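You operate a simulated robot arm through the tools that you are given. There is no shell and no other tool.

You are at the controls of a simulated robot arm. One attempt, no reset.

JOB
Press the failed block's insert again and run the gauge over it.
Fine: it sits in the gauge; draw the gauge slide back first; in the press: slide fully in, start, wait for the green lamp, slide out; the knob is already set, leave it; back in the gauge run the gauge slide over it and back; the gauge lamp ends green.

Only the result counts: the job must be done as asked and must still hold three seconds after the hand-in. Knocking over, shifting, dropping, spilling or breaking anything else fails it.

ROBOT AND FRAMES
A 6-joint arm with a two-finger parallel gripper, fixed in place. Base frame: the origin is at the foot of the arm, x ahead of it, y to its left, z up; the work surface is at about z = 804. Lengths are in mm, angles in degrees, forces in N, time in s.
With the tool pointing down near the work surface it reaches from about 240 to 640 mm from the base axis. Its first joint turns from -66.0 to 66.0 degrees. Payload 2.7 kg.
The TCP is the grasp point between the finger pads, 23 mm short of the fingertips. In the tool frame z runs along the fingers and y along their closing line. Largest opening 94 mm; finger width 38, thickness 10; the body of the gripper, 54 by 96 mm, starts 39 mm behind the TCP.
Orientation is told as [roll, pitch, yaw] about the base's x, y, z axes, in that order, counted from this pose: with the fingers straight down and closing along the base's y, the tool's x points along the base's -x, its y along +y and its z along -z.

CONTROLS
- The arm moves only by the tool servo_tool. Its argument "deltas" is a list of rows, each an object (a shift or turn left out is 0, a gripper value left out holds the last) with "rotation": the turn, a rotation vector about the tool's x, y, z in degrees, a list of three; "slide": the shift along the tool's x, y, z in mm, a list of three; "fingers": the finger opening in mm, from 0 to 94. In form: [{"rotation": [ax, ay, az], "slide": [x, y, z], "fingers": fingers}, ...]. A call has 1 to 20 rows; each row shifts and turns the commanded pose from where the row before left it, along the tool's axes as they then stand. Each row takes 0.2 s and may step no farther than 50 mm and 8.6 degrees from the row before; otherwise, or with a gripper value out of range, the whole call is refused. Where a pose cannot be reached the arm comes as near as it can. A force on the tool above 80 N (or 10 N above the force at the start of the call, whichever is more), or a blocked arm, ends the call early, and 0.2 s more pass. The fingers move at their own pace (about 45 mm/s each) and stop on an object; they squeeze with about 33 N. The grip force told is the motor's: it shows also when the fingers shut on nothing. Time passes only in rows, and 0.2 s behind the last, so rows that do not move let the fingers close. It gives the time, the measured TCP pose, the force on the tool (base axes), the opening and the grip force at its end, in the units of the frame above (readings bear some noise), with the torque about the TCP (base axes, N m) and any sound that the robot's microphone picked up.
- Cameras (640 x 400 px; columns grow to the right, rows downward): "scene" is fixed at [81.8, -439.9, 1406.1]; the picture's right is [0.81, -0.59, 0.00], its down [-0.29, -0.40, -0.87] and it looks along [0.51, 0.70, -0.50] (base axes); focal length 361 px, centre (320, 200). "wrist" rides on the gripper at [86, 16, -74] in the tool frame; the picture's right is [-0.18, 0.98, 0.00], its down [-0.58, -0.11, -0.81] and it looks along [-0.79, -0.15, 0.59] (tool axes); focal length 243 px, centre (320, 200). There is no depth. A picture from a camera that has moved, and an enlarged one, comes with that camera's place and axes in the base frame and with its lens. The place of the scene camera against the robot may be out by one fixed shift of up to 18 mm in any direction.
- snapshot(camera): a new picture of that camera. The clock stands still meanwhile.
- close_up(camera, box): a new picture of the part [left, top, right, bottom] of that camera's present view, enlarged. The clock stands still meanwhile.
- job_done(): hands the job in; it is judged then, once.

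Places have to be worked out from the pictures, the camera data and where the tool is seen. Open the gripper and draw the arm clear of the work before you hand the job in, unless the task says otherwise.

The tools are called after "Emit:" as name(argument=value, ...) on one line, values as JSON. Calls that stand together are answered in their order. servo_tool: Moves the arm, as the interface text tells. Its arguments: {"type":"object","properties":{"deltas":{"type":"array"}},"required":["deltas"]} The other tools are called the same way: snapshot (camera) takes a picture; close_up (camera, box) takes an enlarged picture of a part of a camera's view; job_done () hands the job in.

At the start:

```text
time: 0.0
tool_pos: [356.0, 105.9, 1159.8]
orientation: [0.1, 0.0, 0.0]
contact_force: [0.3, -0.2, -0.6]
wrist_torque: [-0.01, -0.01, 0.03]
width: 94.0
grip_force: 0.0
```

scene: 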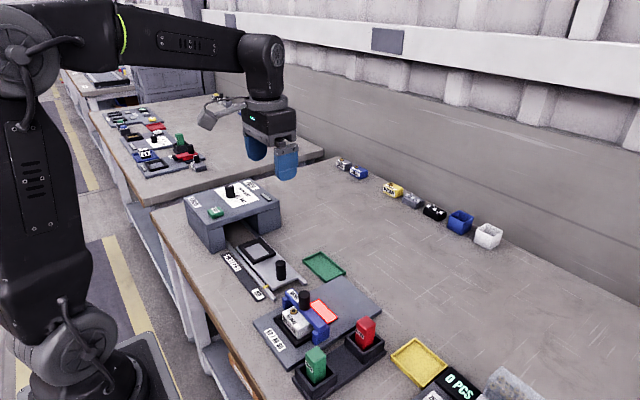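
wrist: 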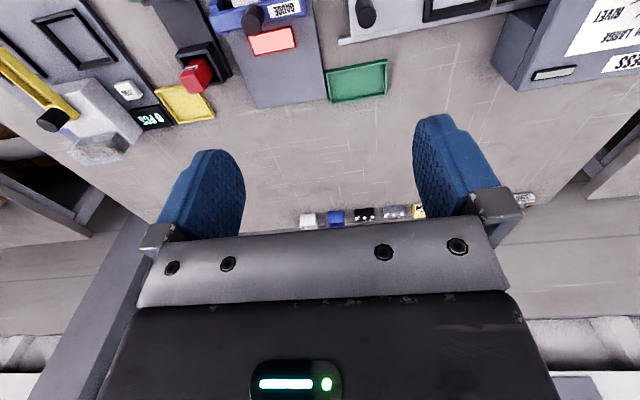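

I'll start by looking closely at the work area with the scene camera: press, gauge, and blocks.

Emit:
close_up(camera="scene", box=[170, 170, 330, 310])

Emit:
close_up(camera="scene", box=[240, 260, 400, 400])

Emit:
close_up(camera="scene", box=[380, 300, 540, 400])

Emit:
close_up(camera="wrist", box=[0, 0, 640, 240])

```text
2.86 times, centred on (250, 240) of scene
camera zoom: at [81.8, -439.9, 1406.1], right [0.81, -0.59, 0.0], down [-0.29, -0.4, -0.87], along [0.51, 0.7, -0.5], focal length 1032 px, centre (520, 86)
```

zoom: 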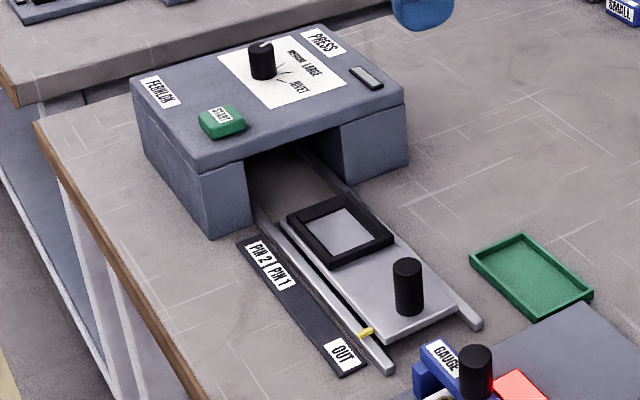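

```text
2.86 times, centred on (320, 330) of scene
camera zoom: at [81.8, -439.9, 1406.1], right [0.81, -0.59, 0.0], down [-0.29, -0.4, -0.87], along [0.51, 0.7, -0.5], focal length 1032 px, centre (320, -171)
```

zoom: 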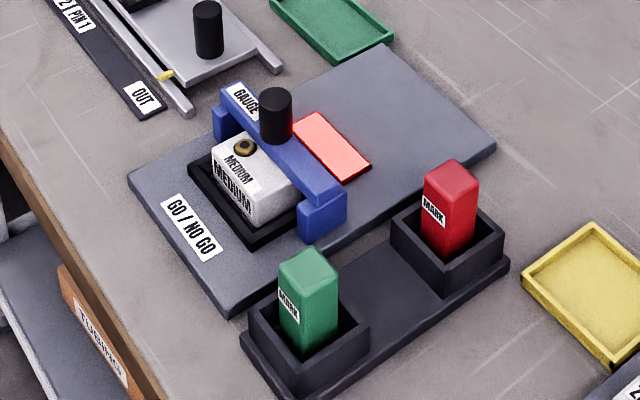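

```text
4.00 times, centred on (460, 350) of scene
camera zoom: at [81.8, -439.9, 1406.1], right [0.81, -0.59, 0.0], down [-0.29, -0.4, -0.87], along [0.51, 0.7, -0.5], focal length 1444 px, centre (-240, -400)
```

zoom: 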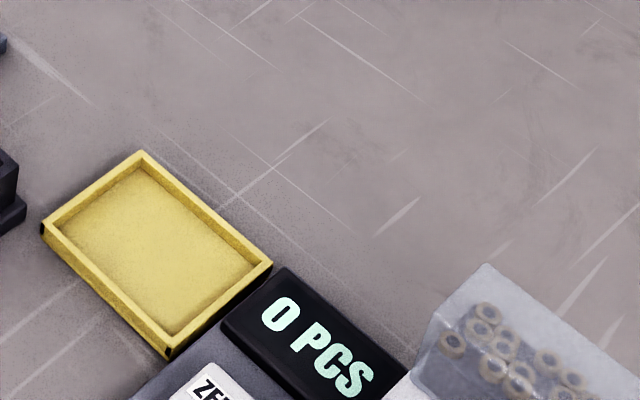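

```text
1.00 times, centred on (320, 120) of wrist (not enlarged: the box is as wide or as high as the picture)
camera zoom: at [268.2, 121.8, 1233.7], right [0.18, 0.98, 0.0], down [0.58, -0.11, 0.81], along [0.79, -0.15, -0.59], focal length 243 px, centre (320, 280)
```

zoom: 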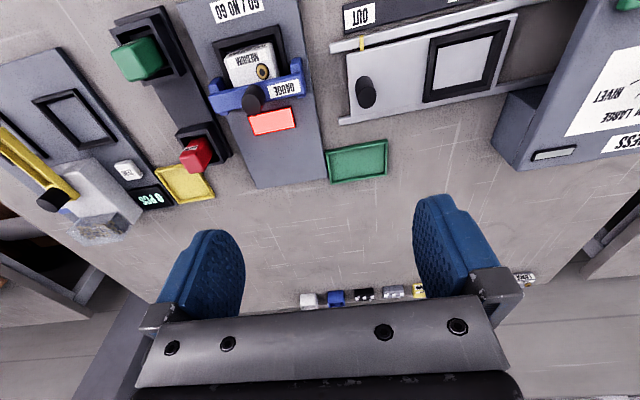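

The picture shows the gauge plate roughly at x 280–520, y −70–65, with the block under the blue slide, and the press slide along y. I'll move the arm to a lower survey pose and tilt the wrist camera down for better measurements.

Emit:
servo_tool(deltas=[{"slide": [-6, -21, 40]}, {"slide": [-6, -21, 40]}, {"slide": [-6, -21, 40]}, {"slide": [-6, -21, 40]}, {"rotation": [0, 8, 0]}, {"rotation": [0, 8, 0]}, {"rotation": [0, 8, 0]}, {"rotation": [0, 8, 0]}, {"slide": [0, 0, 0]}])

Emit:
snapshot(camera="wrist")

Emit:
snapshot(camera="scene")

```text
time: 2.0
tool_pos: [378.4, 21.0, 999.4]
orientation: [0.0, 32.2, 0.0]
contact_force: [0.6, 0.1, 0.3]
wrist_torque: [0.0, -0.02, 0.0]
width: 94.1
grip_force: 0.1
```

```text
taken
camera wrist: at [345.2, 37.7, 1108.6], right [0.16, 0.98, -0.1], down [0.92, -0.11, 0.37], along [0.36, -0.15, -0.92], focal length 243 px, centre (320, 200)
```

wrist: 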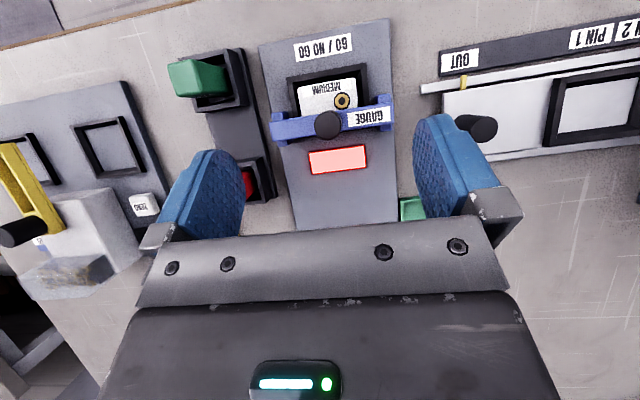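

```text
taken
```

scene: 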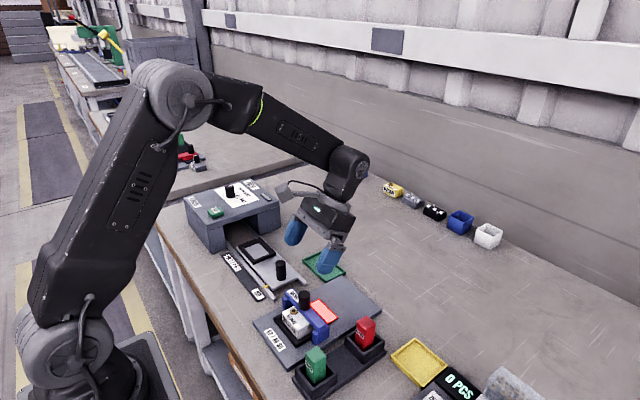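

The wrist view shows the gauge with its blue slide and black knob, and the block with its insert at roughly (344, 34). I'll zoom in for details.

Emit:
close_up(camera="wrist", box=[250, 10, 410, 110])

Emit:
close_up(camera="wrist", box=[250, 90, 410, 190])

Emit:
close_up(camera="wrist", box=[420, 10, 640, 150])

Emit:
close_up(camera="scene", box=[250, 270, 350, 360])

```text
4.00 times, centred on (330, 60) of wrist
camera zoom: at [345.2, 37.7, 1108.6], right [0.16, 0.98, -0.1], down [0.92, -0.11, 0.37], along [0.36, -0.15, -0.92], focal length 970 px, centre (280, 760)
```

zoom: 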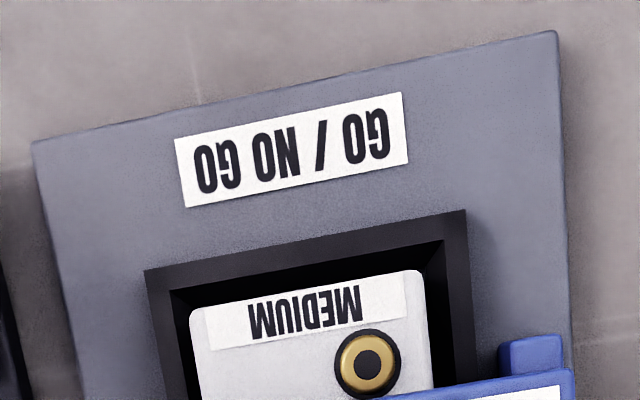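

```text
4.00 times, centred on (330, 140) of wrist
camera zoom: at [345.2, 37.7, 1108.6], right [0.16, 0.98, -0.1], down [0.92, -0.11, 0.37], along [0.36, -0.15, -0.92], focal length 970 px, centre (280, 440)
```

zoom: 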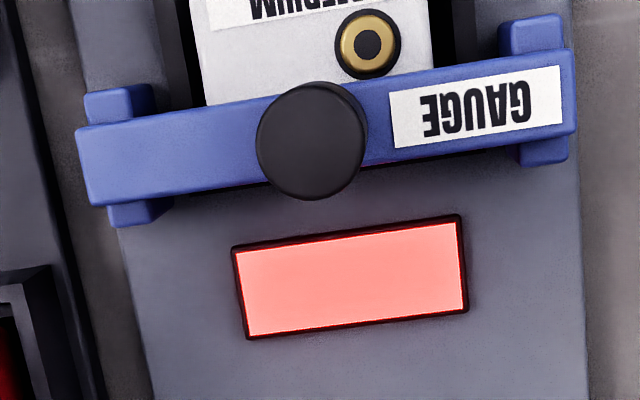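

```text
2.86 times, centred on (530, 80) of wrist
camera zoom: at [345.2, 37.7, 1108.6], right [0.16, 0.98, -0.1], down [0.92, -0.11, 0.37], along [0.36, -0.15, -0.92], focal length 693 px, centre (-280, 543)
```

zoom: 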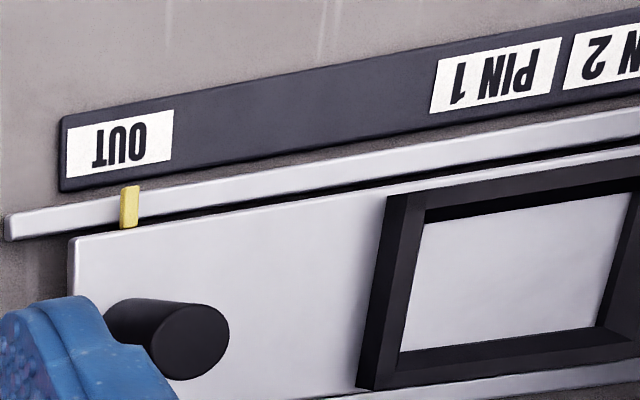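

```text
4.44 times, centred on (300, 315) of scene
camera zoom: at [81.8, -439.9, 1406.1], right [0.81, -0.59, 0.0], down [-0.29, -0.4, -0.87], along [0.51, 0.7, -0.5], focal length 1605 px, centre (409, -311)
```

zoom: 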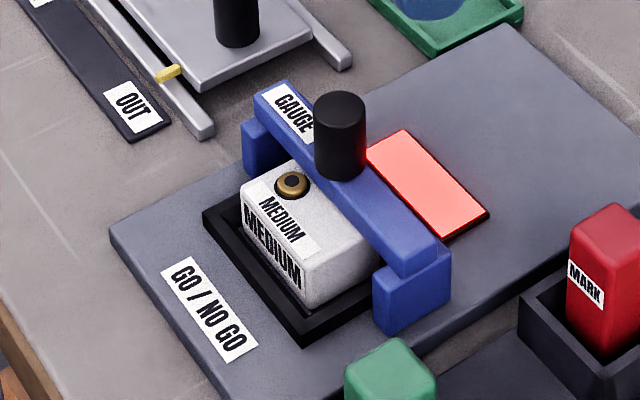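

Rough numbers: gauge knob around (361, 20), top z about 875; beam along y. I'll straighten the tool and hover over the knob for a precise look.

Emit:
servo_tool(deltas=[{"rotation": [0, -8, 0], "fingers": 60}, {"rotation": [0, -8, 0]}, {"rotation": [0, -8, 0]}, {"rotation": [0, -8, 0]}, {"slide": [8, 0, 35]}, {"slide": [9, 0, 35]}, {"slide": [0, 0, 0]}])

Emit:
snapshot(camera="wrist")

Emit:
close_up(camera="wrist", box=[240, 0, 400, 100])

Emit:
close_up(camera="scene", box=[250, 250, 350, 350])

```text
time: 3.6
tool_pos: [361.7, 20.5, 927.8]
orientation: [0.0, 0.0, -0.1]
contact_force: [1.1, 0.5, 0.5]
wrist_torque: [-0.01, -0.03, 0.04]
width: 59.9
grip_force: 0.0
```

```text
taken
camera wrist: at [274.3, 36.8, 1003.3], right [0.18, 0.98, 0.0], down [0.58, -0.11, 0.81], along [0.79, -0.15, -0.59], focal length 243 px, centre (320, 200)
```

wrist: 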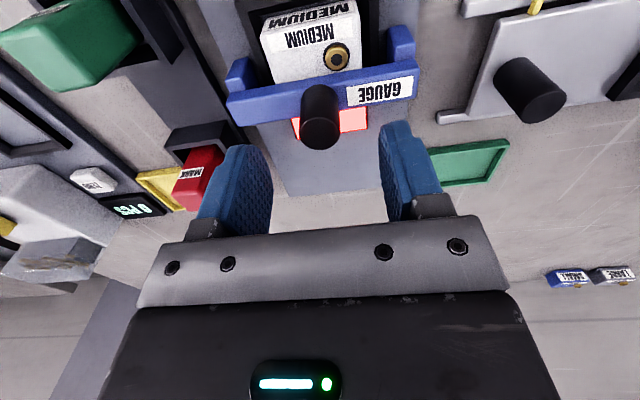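

```text
4.00 times, centred on (320, 50) of wrist
camera zoom: at [274.3, 36.8, 1003.3], right [0.18, 0.98, 0.0], down [0.58, -0.11, 0.81], along [0.79, -0.15, -0.59], focal length 970 px, centre (320, 800)
```

zoom: 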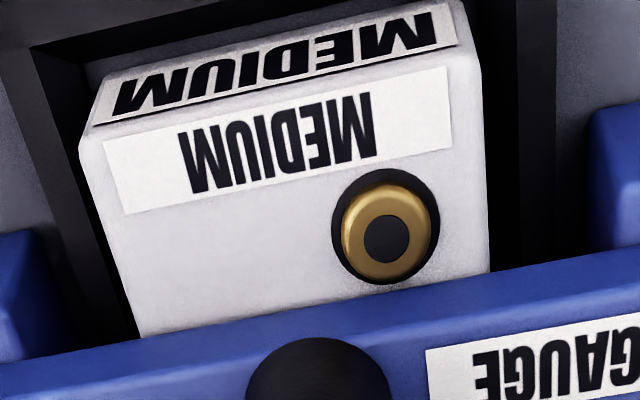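

```text
4.00 times, centred on (300, 300) of scene
camera zoom: at [81.8, -439.9, 1406.1], right [0.81, -0.59, 0.0], down [-0.29, -0.4, -0.87], along [0.51, 0.7, -0.5], focal length 1444 px, centre (400, -200)
```

zoom: 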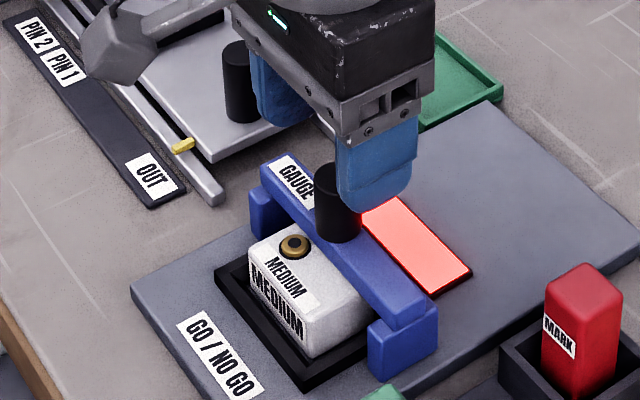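

The knob is nearly under the TCP; I'll zoom on the knob and beam to fix heights.

Emit:
close_up(camera="wrist", box=[240, 70, 400, 170])

Emit:
close_up(camera="wrist", box=[210, 20, 450, 170])

```text
4.00 times, centred on (320, 120) of wrist
camera zoom: at [274.3, 36.8, 1003.3], right [0.18, 0.98, 0.0], down [0.58, -0.11, 0.81], along [0.79, -0.15, -0.59], focal length 970 px, centre (320, 520)
```

zoom: 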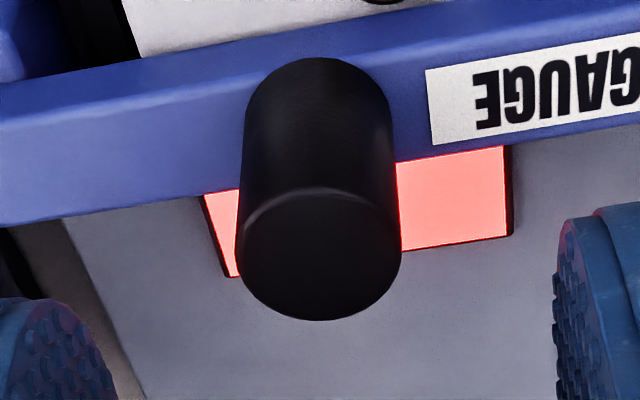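

```text
2.67 times, centred on (330, 95) of wrist
camera zoom: at [274.3, 36.8, 1003.3], right [0.18, 0.98, 0.0], down [0.58, -0.11, 0.81], along [0.79, -0.15, -0.59], focal length 647 px, centre (293, 480)
```

zoom: 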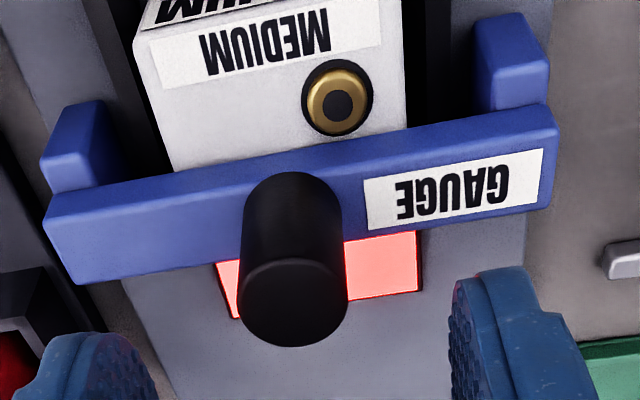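

Triangulating two views puts the knob top at about (361, 20.5, 892), Ø23, and the beam top at z≈862; the block top is at z≈845 and spans y −8 to 49. I'll descend around the knob with fingertips just above the beam and close gently.

Emit:
servo_tool(deltas=[{"slide": [0.5, 0, 20]}, {"slide": [0, 0, 19]}, {"slide": [0, 0, 0]}, {"fingers": 15}, {"fingers": 15}, {"fingers": 15}, {"fingers": 15}])

Emit:
snapshot(camera="wrist")

Emit:
close_up(camera="scene", box=[250, 250, 350, 350])

```text
time: 5.2
tool_pos: [363.1, 19.9, 890.4]
orientation: [0.0, 0.1, -0.1]
contact_force: [1.2, -29.2, -2.0]
wrist_torque: [0.25, -0.54, 0.0]
width: 23.5
grip_force: 44.5
```

```text
taken
camera wrist: at [275.4, 36.5, 964.8], right [0.19, 0.98, 0.0], down [0.58, -0.11, 0.81], along [0.79, -0.15, -0.59], focal length 243 px, centre (320, 200)
```

wrist: 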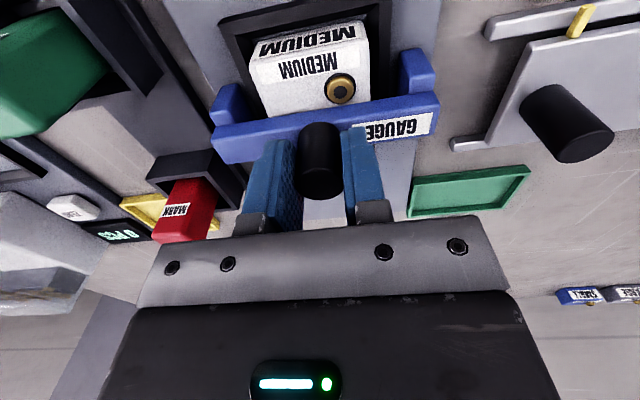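

```text
4.00 times, centred on (300, 300) of scene
camera zoom: at [81.8, -440.7, 1405.8], right [0.81, -0.59, 0.0], down [-0.29, -0.4, -0.87], along [0.51, 0.7, -0.5], focal length 1444 px, centre (400, -200)
```

zoom: 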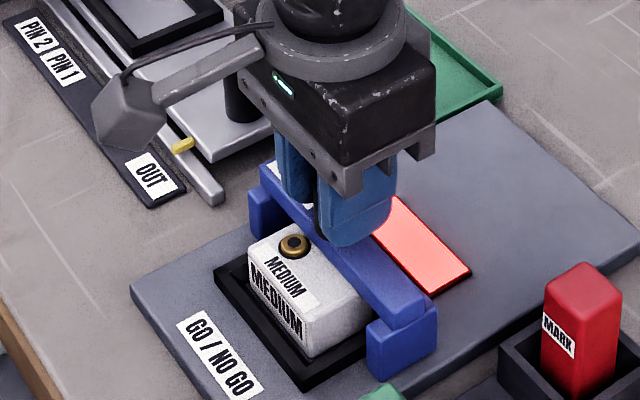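

The knob is gripped (width 23.5), with a side load of −29 N meaning the knob lies slightly to −y. I'll relieve that with a small −y shift.

Emit:
servo_tool(deltas=[{"slide": [0, -0.5, 0]}, {"slide": [0, 0, 0]}])

```text
time: 5.8
tool_pos: [362.5, 19.8, 890.1]
orientation: [0.0, 0.0, -0.1]
contact_force: [-0.2, -30.3, 11.2]
wrist_torque: [0.2, 0.84, 0.02]
width: 23.5
grip_force: 45.0
```

Side load is unchanged; only one finger likely bears. I'll step a bit further −y and watch.

Emit:
servo_tool(deltas=[{"slide": [0, -0.5, 0]}, {"slide": [0, -0.5, 0]}, {"slide": [0, 0, 0]}])

Emit:
close_up(camera="wrist", box=[220, 80, 420, 230])

```text
time: 6.6
tool_pos: [363.0, 20.8, 890.3]
orientation: [0.0, 0.0, 0.0]
contact_force: [-1.8, -18.6, 11.8]
wrist_torque: [-0.63, 0.83, -0.08]
width: 23.3
grip_force: 45.3
```

```text
2.67 times, centred on (320, 155) of wrist
camera zoom: at [275.1, 36.3, 964.6], right [0.18, 0.98, 0.0], down [0.58, -0.11, 0.81], along [0.79, -0.15, -0.59], focal length 647 px, centre (320, 320)
```

zoom: 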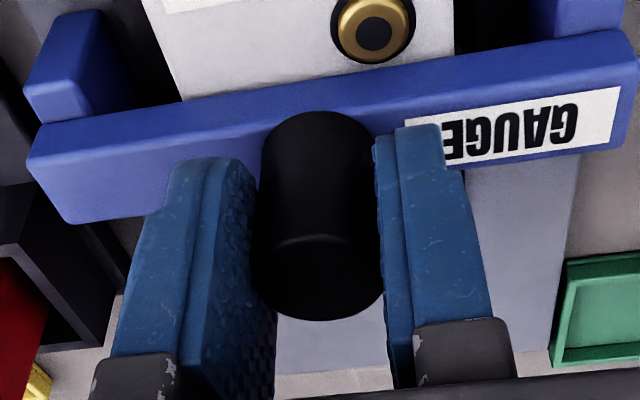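

Side load is dropping; another −0.8 mm.

Emit:
servo_tool(deltas=[{"slide": [0, -0.4, 0]}, {"slide": [0, -0.4, 0]}, {"slide": [0, 0, 0]}])

```text
time: 7.4
tool_pos: [362.3, 20.6, 890.0]
orientation: [0.0, -0.1, 0.0]
contact_force: [0.3, -3.7, 11.8]
wrist_torque: [-0.49, 0.49, -0.02]
width: 23.6
grip_force: 45.3
```

Balanced now. Drag the gauge slide back (+x) 24 mm and check forces.

Emit:
servo_tool(deltas=[{"slide": [-4, 0, 0]}, {"slide": [-5, 0, 0]}, {"slide": [-5, 0, 0]}, {"slide": [-5, 0, 0]}, {"slide": [-5, 0, 0]}, {"slide": [0, 0, 0]}])

Emit:
snapshot(camera="wrist")

Emit:
close_up(camera="scene", box=[250, 250, 350, 350])

```text
time: 8.8
tool_pos: [385.0, 20.6, 890.0]
orientation: [-0.1, 0.0, 0.1]
contact_force: [0.6, 10.6, 0.6]
wrist_torque: [-0.4, -1.13, 0.11]
width: 23.7
grip_force: 45.4
```

```text
taken
camera wrist: at [299.0, 36.3, 964.6], right [0.18, 0.98, 0.0], down [0.58, -0.11, 0.81], along [0.79, -0.15, -0.59], focal length 243 px, centre (320, 200)
```

wrist: 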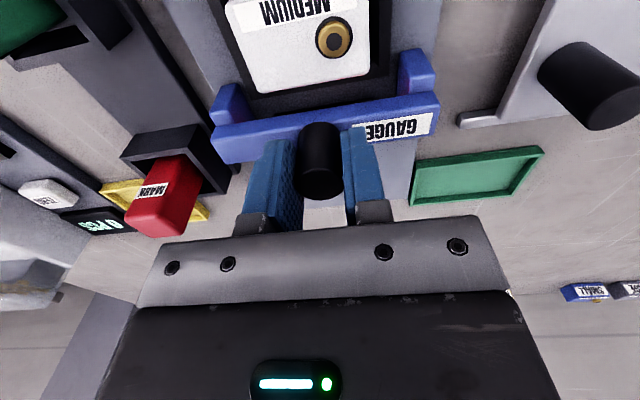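

```text
4.00 times, centred on (300, 300) of scene
camera zoom: at [81.8, -439.6, 1406.2], right [0.81, -0.59, 0.0], down [-0.29, -0.4, -0.87], along [0.51, 0.7, -0.5], focal length 1444 px, centre (400, -200)
```

zoom: 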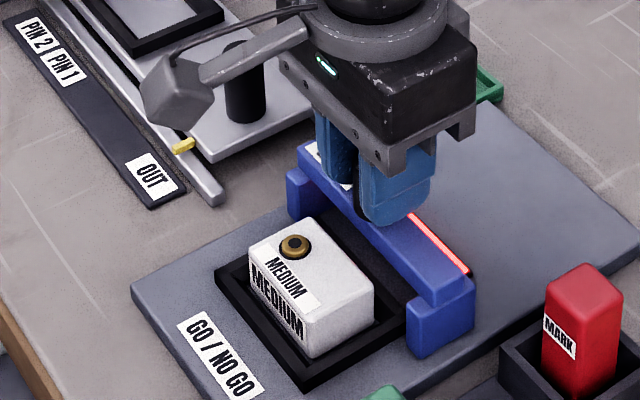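

The slide follows smoothly. Continue drawing it back another 50 mm.

Emit:
servo_tool(deltas=[{"slide": [-6, 0, 0]}, {"slide": [-6, 0, 0]}, {"slide": [-6, 0, 0]}, {"slide": [-6, 0, 0]}, {"slide": [-6, 0, 0]}, {"slide": [-6, 0, 0]}, {"slide": [-6, 0, 0]}, {"slide": [-6, 0, 0]}, {"slide": [0, 0, 0]}])

Emit:
snapshot(camera="wrist")

Emit:
close_up(camera="scene", box=[250, 250, 390, 350])

```text
time: 10.8
tool_pos: [434.1, 19.3, 889.1]
orientation: [0.0, -0.1, -0.1]
contact_force: [-0.4, 24.5, -3.5]
wrist_torque: [-0.26, -0.02, -0.06]
width: 23.5
grip_force: 45.2
```

```text
taken
camera wrist: at [346.5, 36.2, 964.6], right [0.18, 0.98, 0.0], down [0.58, -0.11, 0.81], along [0.79, -0.15, -0.59], focal length 243 px, centre (320, 200)
```

wrist: 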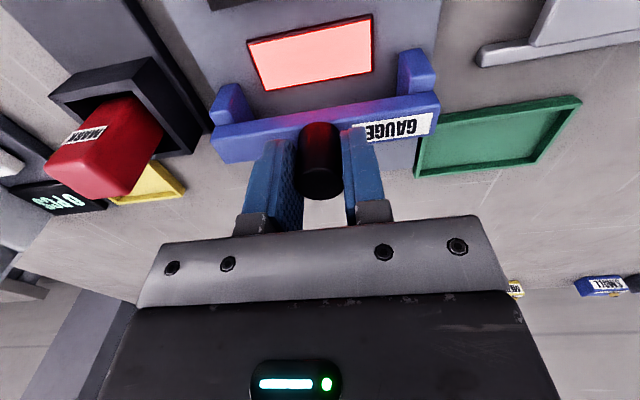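

```text
4.00 times, centred on (320, 300) of scene
camera zoom: at [81.9, -439.3, 1406.3], right [0.81, -0.59, 0.0], down [-0.29, -0.4, -0.87], along [0.51, 0.7, -0.5], focal length 1444 px, centre (320, -200)
```

zoom: 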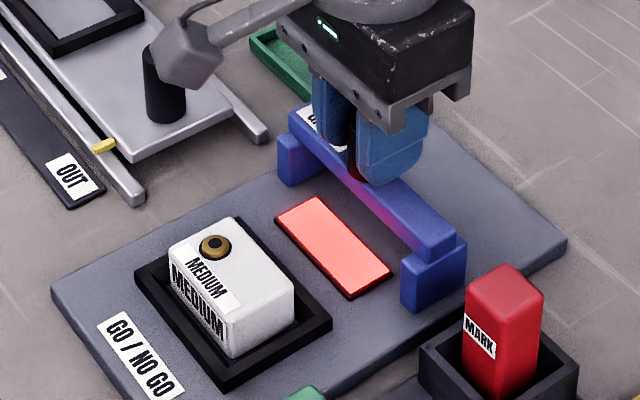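

Slide is at x≈434 with some side load again; I'll correct +y by 1 mm and continue back slowly to find its end stop.

Emit:
servo_tool(deltas=[{"slide": [0, 0.5, 0]}, {"slide": [0, 0.5, 0]}, {"slide": [-4, 0, 0]}, {"slide": [-4, 0, 0]}, {"slide": [-4, 0, 0]}, {"slide": [-4, 0, 0]}, {"slide": [0, 0, 0]}])

Emit:
close_up(camera="scene", box=[250, 250, 390, 350])

```text
time: 12.4
tool_pos: [449.4, 20.1, 889.3]
orientation: [0.0, 0.1, 0.0]
contact_force: [-1.3, 2.2, -8.9]
wrist_torque: [0.59, 0.48, -0.13]
width: 23.5
grip_force: 44.5
```

```text
4.00 times, centred on (320, 300) of scene
camera zoom: at [81.9, -439.9, 1406.1], right [0.81, -0.59, 0.0], down [-0.29, -0.4, -0.87], along [0.51, 0.7, -0.5], focal length 1444 px, centre (320, -200)
```

zoom: 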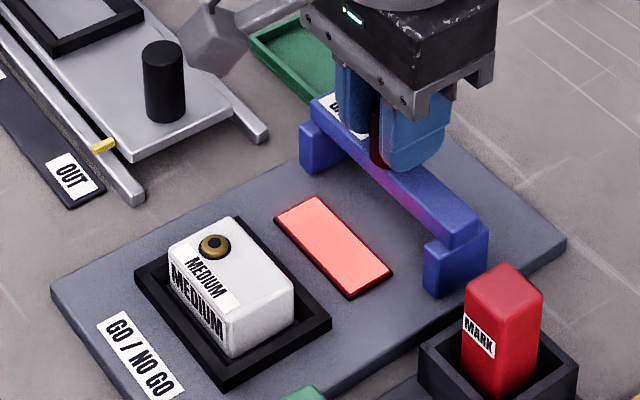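

Emit:
servo_tool(deltas=[{"slide": [-3, 0, 0]}, {"slide": [-3, 0, 0]}, {"slide": [-3, 0, 0]}, {"slide": [-3, 0, 0]}, {"slide": [0, 0, 0]}])

```text
time: 13.6
tool_pos: [463.3, 21.3, 889.8]
orientation: [0.0, 0.1, 0.0]
contact_force: [-1.0, -1.8, -0.4]
wrist_torque: [0.47, 1.06, 0.15]
width: 23.5
grip_force: 45.0
```

Force is still low at x≈463; keep going slowly toward the stop.

Emit:
servo_tool(deltas=[{"slide": [-3, 0, 0]}, {"slide": [-3, 0, 0]}, {"slide": [-3, 0, 0]}, {"slide": [-3, 0, 0]}, {"slide": [0, 0, 0]}])

Emit:
close_up(camera="scene", box=[250, 250, 390, 350])

```text
time: 14.8
tool_pos: [474.5, 19.7, 889.4]
orientation: [0.1, 0.1, -0.1]
contact_force: [-0.1, -10.0, -11.1]
wrist_torque: [0.46, -0.99, -0.05]
width: 23.6
grip_force: 44.7
```

```text
4.00 times, centred on (320, 300) of scene
camera zoom: at [82.0, -440.2, 1406.0], right [0.81, -0.59, 0.0], down [-0.29, -0.4, -0.87], along [0.51, 0.7, -0.5], focal length 1444 px, centre (320, -200)
```

zoom: 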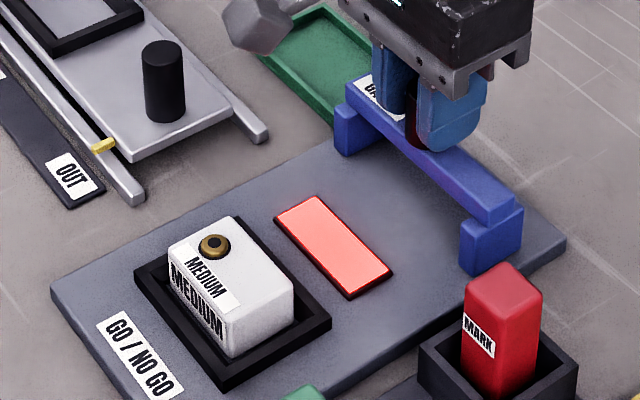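

Emit:
servo_tool(deltas=[{"slide": [-3, 0, 0]}, {"slide": [-3, 0, 0]}, {"slide": [-3, 0, 0]}, {"slide": [0, 0, 0]}])

```text
time: 15.8
tool_pos: [475.6, 19.7, 889.2]
orientation: [-0.1, 1.0, 0.0]
contact_force: [-41.3, -1.9, 16.2]
wrist_torque: [0.56, 0.43, -0.01]
width: 23.5
grip_force: 45.2
```

End stop found: slide fully back at knob x≈475. Relax the command, open the fingers, and lift.

Emit:
servo_tool(deltas=[{"slide": [4, 0, 0]}, {"slide": [4, 0, 0]}, {"slide": [0, 0, 0], "fingers": 60}, {"fingers": 60}, {"fingers": 60}, {"slide": [0, 0, -30]}, {"slide": [0, 0, -30]}, {"slide": [0, 0, -20]}, {"slide": [0, 0, 0]}])

Emit:
close_up(camera="scene", box=[250, 250, 390, 350])

```text
time: 17.8
tool_pos: [474.7, 20.1, 970.6]
orientation: [0.1, 0.0, 0.0]
contact_force: [0.0, -0.2, -0.1]
wrist_torque: [0.0, -0.03, 0.01]
width: 59.7
grip_force: 0.1
```

```text
4.00 times, centred on (320, 300) of scene
camera zoom: at [81.8, -439.9, 1406.1], right [0.81, -0.59, 0.0], down [-0.29, -0.4, -0.87], along [0.51, 0.7, -0.5], focal length 1444 px, centre (320, -200)
```

zoom: 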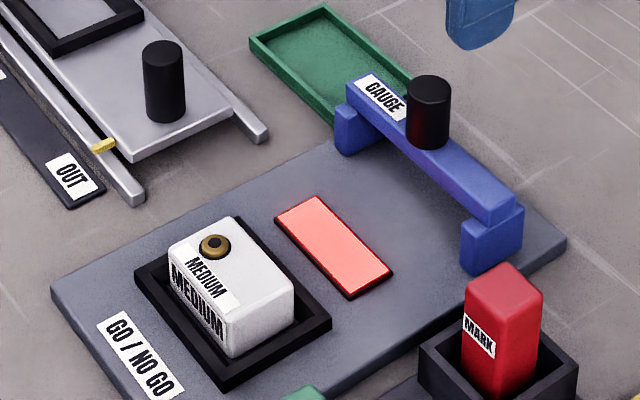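

Gauge slide is back, lamp still red, block untouched. Now hover over the block (≈(350, 21)) for a precise look.

Emit:
servo_tool(deltas=[{"slide": [42, 0, 0], "fingers": 85}, {"slide": [42, 0, 0]}, {"slide": [41, 0, 15]}, {"slide": [0, 0, 20]}, {"slide": [0, 0, 0]}, {"slide": [0, 0, 0]}])

Emit:
snapshot(camera="wrist")

Emit:
close_up(camera="wrist", box=[220, 0, 420, 125])

Emit:
snapshot(camera="scene")

```text
time: 19.2
tool_pos: [347.9, 20.3, 934.8]
orientation: [-0.1, 0.0, 0.0]
contact_force: [-0.2, -0.4, 0.6]
wrist_torque: [-0.01, 0.0, 0.01]
width: 84.8
grip_force: 0.0
```

```text
taken
camera wrist: at [261.0, 36.2, 1009.6], right [0.18, 0.98, 0.0], down [0.58, -0.11, 0.81], along [0.79, -0.15, -0.59], focal length 243 px, centre (320, 200)
```

wrist: 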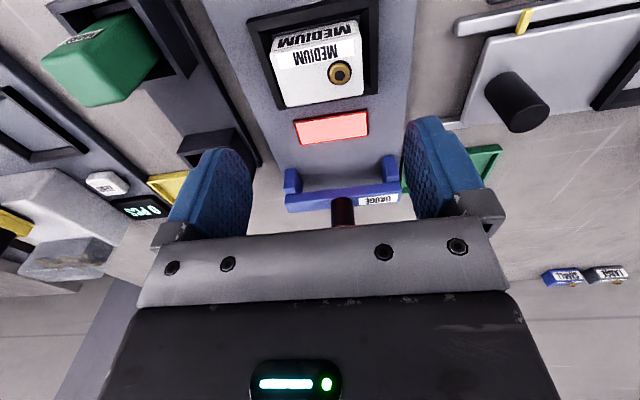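

```text
3.20 times, centred on (320, 62) of wrist
camera zoom: at [261.0, 36.2, 1009.6], right [0.18, 0.98, 0.0], down [0.58, -0.11, 0.81], along [0.79, -0.15, -0.59], focal length 776 px, centre (320, 640)
```

zoom: 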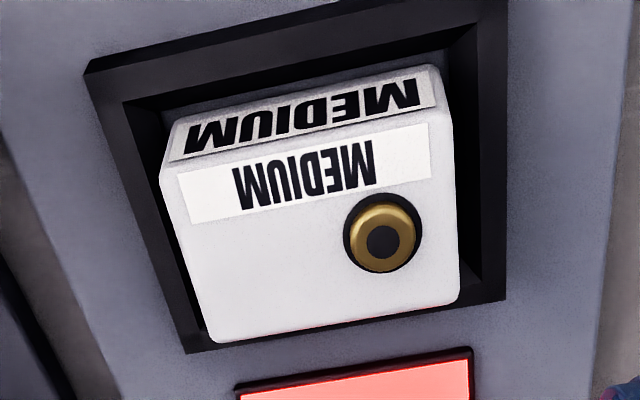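

```text
taken
```

scene: 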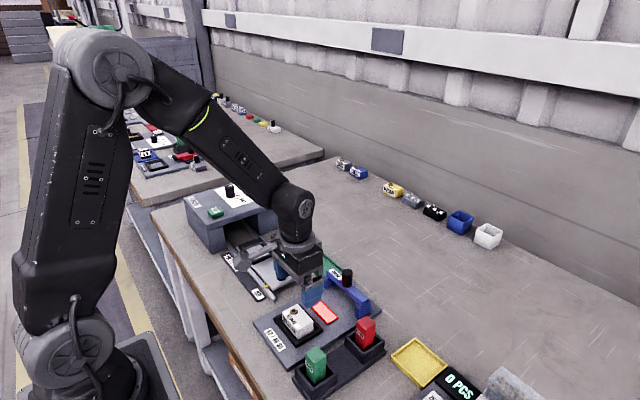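

Block: top at z≈844, x 323–362, y −8–48.5 (centre ≈(342.3, 20.3)); the nest frame top is z≈822. Before lifting it, I'll survey the press nest from a hover there.

Emit:
servo_tool(deltas=[{"slide": [-7, 42, -5]}, {"slide": [-7, 42, -5]}, {"slide": [-7, 42, -5]}, {"slide": [-7, 42, -5]}, {"slide": [-7, 42, 0]}, {"slide": [-5, 40, 0]}, {"slide": [0, 0, 0]}, {"slide": [0, 0, 0]}])

Emit:
snapshot(camera="wrist")

Emit:
close_up(camera="wrist", box=[200, 0, 440, 150])

Emit:
snapshot(camera="scene")

```text
time: 21.0
tool_pos: [388.7, 270.0, 955.0]
orientation: [0.0, 0.0, 0.0]
contact_force: [-0.6, -0.3, -0.2]
wrist_torque: [0.0, 0.01, 0.0]
width: 85.2
grip_force: 0.0
```

```text
taken
camera wrist: at [301.2, 286.1, 1029.8], right [0.18, 0.98, 0.0], down [0.58, -0.11, 0.81], along [0.79, -0.15, -0.59], focal length 243 px, centre (320, 200)
```

wrist: 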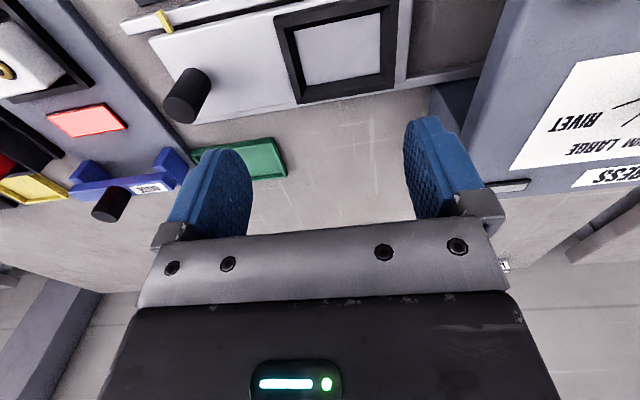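

```text
2.67 times, centred on (320, 75) of wrist
camera zoom: at [301.2, 286.1, 1029.8], right [0.18, 0.98, 0.0], down [0.58, -0.11, 0.81], along [0.79, -0.15, -0.59], focal length 647 px, centre (320, 533)
```

zoom: 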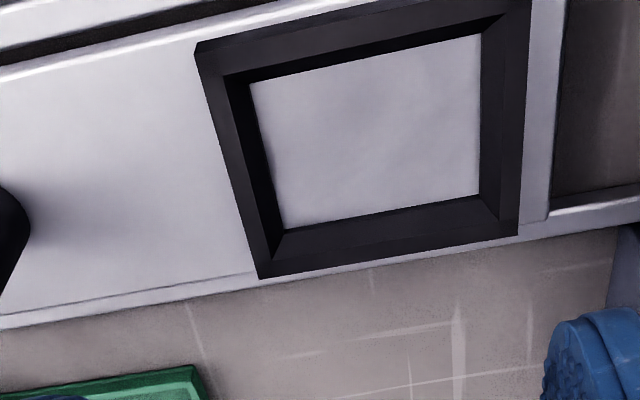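

```text
taken
```

scene: 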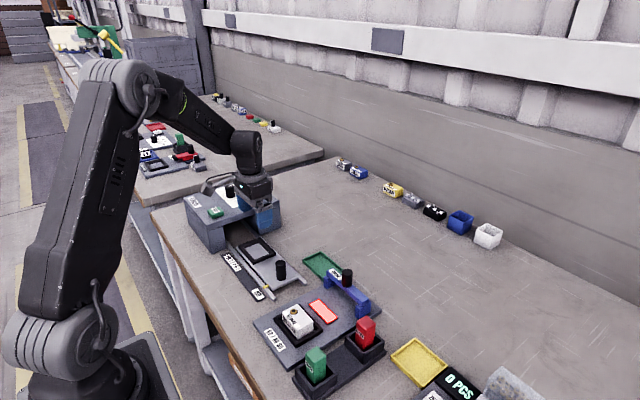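

The press nest is empty, centred near (391, 285.6). I'll go lower for a sharper estimate of its centre and height.

Emit:
servo_tool(deltas=[{"slide": [1, 8, 25]}, {"slide": [1, 8, 25]}, {"slide": [0, 0, 0]}, {"slide": [0, 0, 0]}])

Emit:
close_up(camera="wrist", box=[180, 0, 440, 162])

Emit:
snapshot(camera="wrist")

```text
time: 22.0
tool_pos: [387.0, 286.0, 903.7]
orientation: [0.0, 0.0, 0.0]
contact_force: [0.0, 0.0, 0.5]
wrist_torque: [-0.01, -0.01, 0.0]
width: 85.0
grip_force: 0.0
```

```text
2.46 times, centred on (310, 81) of wrist
camera zoom: at [299.8, 302.6, 978.8], right [0.18, 0.98, 0.0], down [0.58, -0.11, 0.81], along [0.79, -0.15, -0.59], focal length 597 px, centre (345, 493)
```

zoom: 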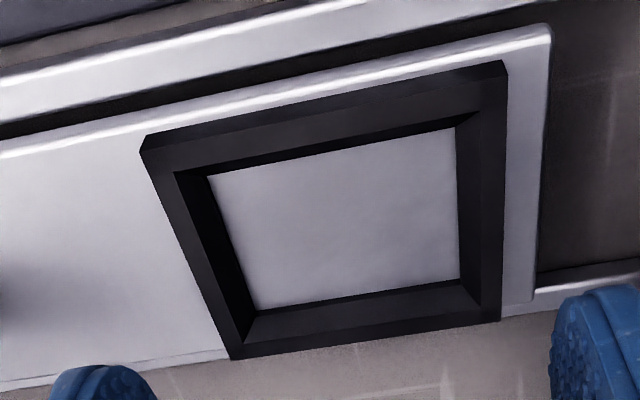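

```text
taken
camera wrist: at [299.8, 302.6, 978.8], right [0.18, 0.98, 0.0], down [0.58, -0.11, 0.81], along [0.79, -0.15, -0.59], focal length 243 px, centre (320, 200)
```

wrist: 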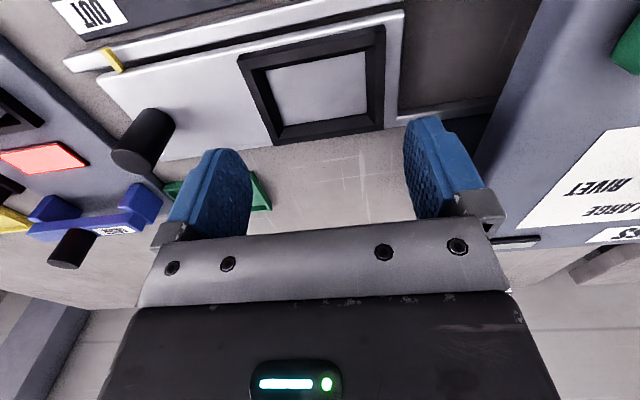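

From two heights the nest centre is ≈(391–393, 285). I'll take a near-vertical view to remove height dependence.

Emit:
servo_tool(deltas=[{"slide": [-20, -8, -23]}, {"slide": [-19, -8, -23]}, {"rotation": [0, 8, 0]}, {"rotation": [0, 8, 0]}, {"rotation": [0, 8, 0]}, {"rotation": [0, 8, 0]}, {"slide": [0, 0, 0]}, {"slide": [0, 0, 0]}])

Emit:
snapshot(camera="wrist")

Emit:
close_up(camera="wrist", box=[240, 40, 400, 140])

Emit:
close_up(camera="wrist", box=[110, 20, 270, 120])

Emit:
close_up(camera="wrist", box=[400, 0, 640, 150])

```text
time: 23.8
tool_pos: [424.7, 269.3, 951.2]
orientation: [0.0, 32.0, 0.0]
contact_force: [0.2, -0.4, 0.1]
wrist_torque: [0.02, 0.0, 0.02]
width: 85.1
grip_force: 0.0
```

```text
taken
camera wrist: at [391.4, 286.3, 1060.6], right [0.16, 0.98, -0.1], down [0.92, -0.11, 0.38], along [0.36, -0.15, -0.92], focal length 243 px, centre (320, 200)
```

wrist: 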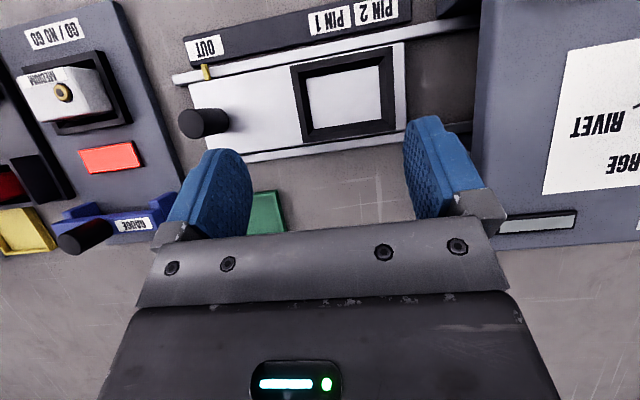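

```text
4.00 times, centred on (320, 90) of wrist
camera zoom: at [391.4, 286.3, 1060.6], right [0.16, 0.98, -0.1], down [0.92, -0.11, 0.38], along [0.36, -0.15, -0.92], focal length 970 px, centre (320, 640)
```

zoom: 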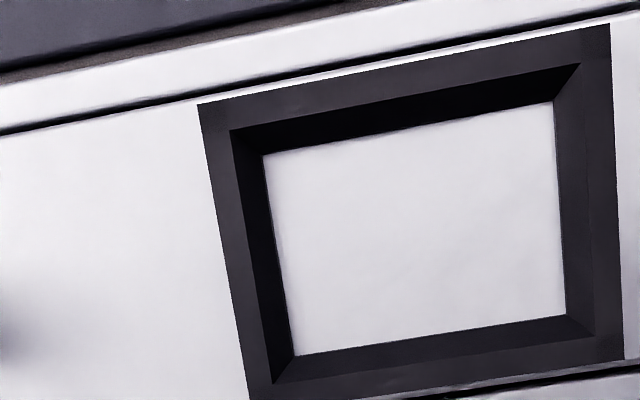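

```text
4.00 times, centred on (190, 70) of wrist
camera zoom: at [391.4, 286.3, 1060.6], right [0.16, 0.98, -0.1], down [0.92, -0.11, 0.38], along [0.36, -0.15, -0.92], focal length 970 px, centre (840, 720)
```

zoom: 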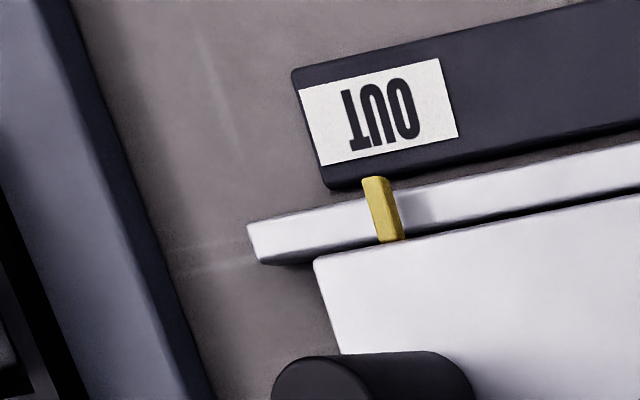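

```text
2.67 times, centred on (520, 75) of wrist
camera zoom: at [391.4, 286.3, 1060.6], right [0.16, 0.98, -0.1], down [0.92, -0.11, 0.38], along [0.36, -0.15, -0.92], focal length 647 px, centre (-213, 533)
```

zoom: 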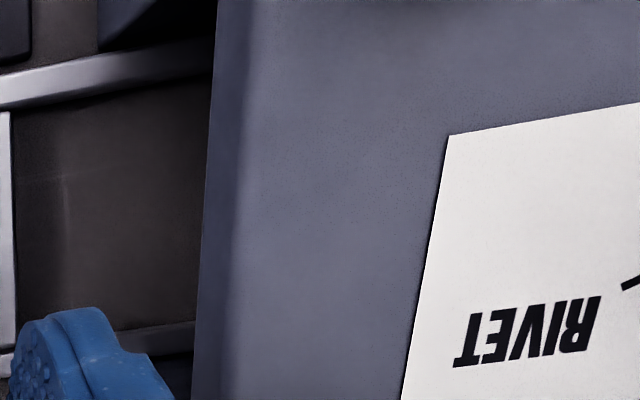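

Consistent across views: press pocket centre ≈(389.4, 285.3), frame top z≈827; block centre ≈(343.7, 20.4), so the transfer displacement is about (+45.7, +264.9). I'll straighten, go back over the block and hover.

Emit:
servo_tool(deltas=[{"rotation": [0, -8, 0]}, {"rotation": [0, -8, 0]}, {"rotation": [0, -8, 0]}, {"rotation": [0, -8, 0]}, {"slide": [13.5, -41.5, 0]}, {"slide": [13.5, -41.5, 0]}, {"slide": [13.5, -41.5, 0]}, {"slide": [13.5, -41.5, 0]}, {"slide": [13.5, -41.5, 0]}, {"slide": [13.5, -41.5, 0]}, {"slide": [0, 0, 35]}, {"slide": [0, 0, 25]}, {"slide": [0, 0, 0]}, {"slide": [0, 0, 0]}])

Emit:
snapshot(camera="wrist")

Emit:
close_up(camera="wrist", box=[160, 0, 480, 200])

```text
time: 26.8
tool_pos: [346.5, 20.8, 890.7]
orientation: [0.0, -0.1, -0.1]
contact_force: [0.3, 0.0, -0.3]
wrist_torque: [0.0, -0.04, -0.01]
width: 85.0
grip_force: 0.0
```

```text
taken
camera wrist: at [259.0, 37.1, 965.0], right [0.18, 0.98, 0.0], down [0.58, -0.11, 0.81], along [0.79, -0.15, -0.59], focal length 243 px, centre (320, 200)
```

wrist: 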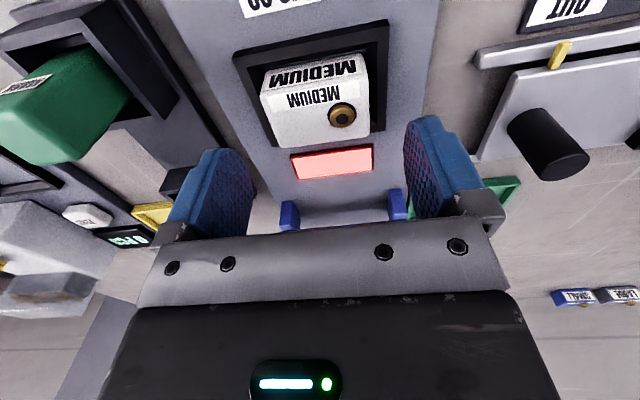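

```text
2.00 times, centred on (320, 100) of wrist
camera zoom: at [259.0, 37.1, 965.0], right [0.18, 0.98, 0.0], down [0.58, -0.11, 0.81], along [0.79, -0.15, -0.59], focal length 485 px, centre (320, 400)
```

zoom: 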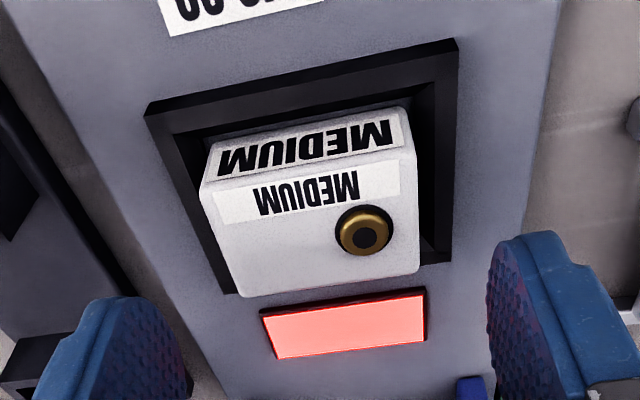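

View confirms block centre ≈(343, 20.3). Shift 2 mm toward the robot, descend to TCP z≈849 (fingertips just above the frame), then close on the block.

Emit:
servo_tool(deltas=[{"slide": [2, -0.3, 20]}, {"slide": [0, 0, 15]}, {"slide": [0, 0, 6.5]}, {"slide": [0, 0, 0]}, {"slide": [0, 0, 0]}])

Emit:
close_up(camera="scene", box=[230, 270, 350, 370])

Emit:
snapshot(camera="wrist")

```text
time: 28.0
tool_pos: [345.0, 20.7, 849.7]
orientation: [-0.1, 0.1, -0.1]
contact_force: [-0.2, 0.4, -0.3]
wrist_torque: [0.01, 0.0, 0.0]
width: 85.1
grip_force: 0.0
```

```text
4.00 times, centred on (290, 320) of scene
camera zoom: at [81.8, -439.9, 1406.1], right [0.81, -0.59, 0.0], down [-0.29, -0.4, -0.87], along [0.51, 0.7, -0.5], focal length 1444 px, centre (440, -280)
```

zoom: 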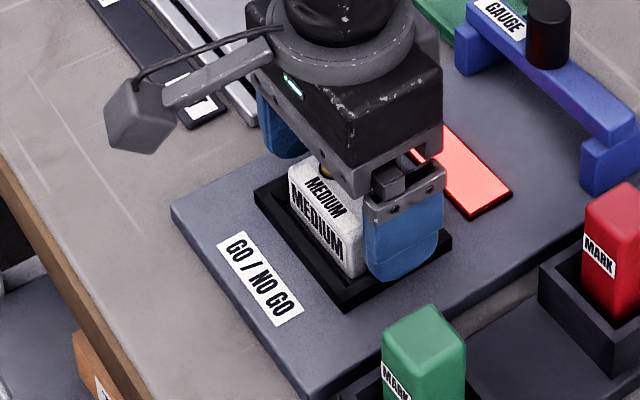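

```text
taken
camera wrist: at [257.0, 37.3, 924.6], right [0.18, 0.98, 0.0], down [0.58, -0.11, 0.81], along [0.79, -0.15, -0.59], focal length 243 px, centre (320, 200)
```

wrist: 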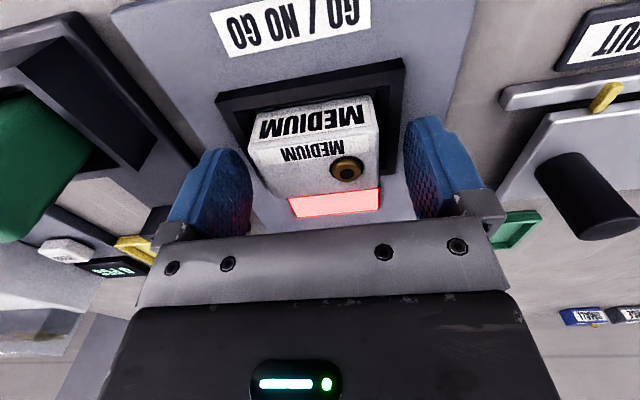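

Fingers straddle the block well. Close on it.

Emit:
servo_tool(deltas=[{"fingers": 70}, {"fingers": 62}, {"fingers": 45}, {"fingers": 45}, {"fingers": 45}])

Emit:
close_up(camera="wrist", box=[160, 30, 480, 230])

Emit:
close_up(camera="scene", box=[230, 270, 350, 370])

```text
time: 29.2
tool_pos: [344.9, 20.3, 850.4]
orientation: [-0.1, -0.1, 0.0]
contact_force: [-0.6, 0.3, -0.7]
wrist_torque: [0.01, 0.04, 0.01]
width: 59.0
grip_force: 32.3
```

```text
2.00 times, centred on (320, 130) of wrist
camera zoom: at [257.0, 37.3, 924.7], right [0.18, 0.98, 0.0], down [0.58, -0.11, 0.81], along [0.79, -0.15, -0.59], focal length 485 px, centre (320, 340)
```

zoom: 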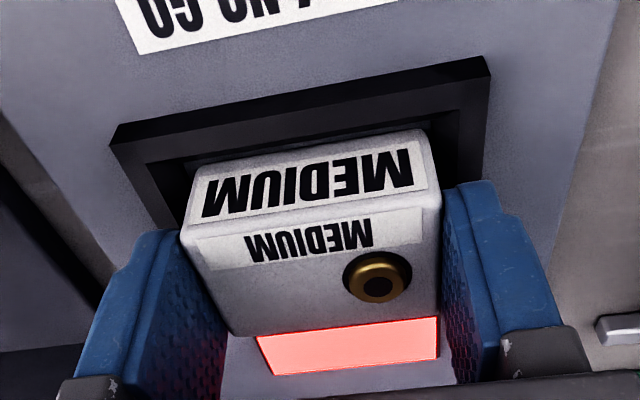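

```text
4.00 times, centred on (290, 320) of scene
camera zoom: at [81.8, -439.9, 1406.1], right [0.81, -0.59, 0.0], down [-0.29, -0.4, -0.87], along [0.51, 0.7, -0.5], focal length 1444 px, centre (440, -280)
```

zoom: 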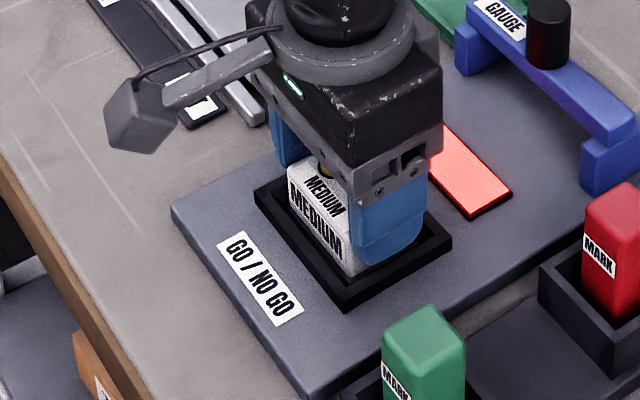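

Block gripped (width 59, 32 N) with no side load. Lift 40 mm and check.

Emit:
servo_tool(deltas=[{"slide": [0, 0, -5]}, {"slide": [0, 0, -15]}, {"slide": [0, 0, -20]}, {"slide": [0, 0, 0]}])

Emit:
snapshot(camera="wrist")

Emit:
close_up(camera="scene", box=[230, 250, 350, 350])

```text
time: 30.2
tool_pos: [344.7, 20.3, 889.5]
orientation: [0.1, -0.1, 0.0]
contact_force: [0.1, 0.4, -0.8]
wrist_torque: [-0.02, 0.0, 0.01]
width: 59.1
grip_force: 32.9
```

```text
taken
camera wrist: at [258.0, 36.8, 963.8], right [0.18, 0.98, 0.0], down [0.58, -0.11, 0.81], along [0.79, -0.15, -0.59], focal length 243 px, centre (320, 200)
```

wrist: 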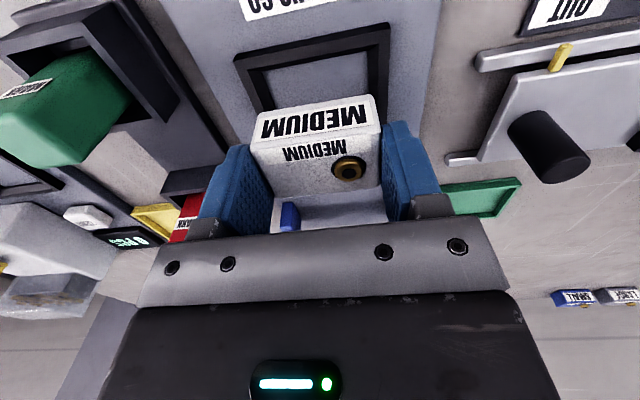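

```text
4.00 times, centred on (290, 300) of scene
camera zoom: at [81.8, -439.9, 1406.1], right [0.81, -0.59, 0.0], down [-0.29, -0.4, -0.87], along [0.51, 0.7, -0.5], focal length 1444 px, centre (440, -200)
```

zoom: 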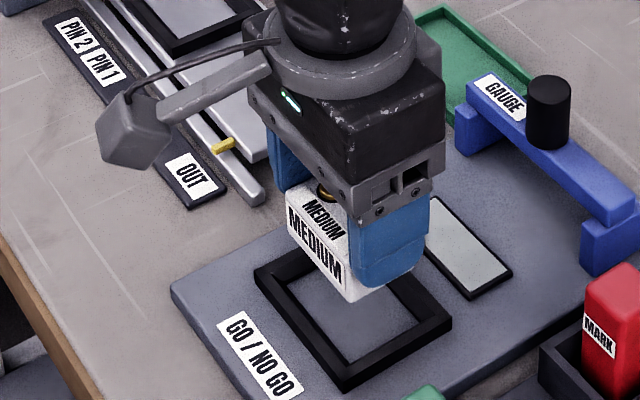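

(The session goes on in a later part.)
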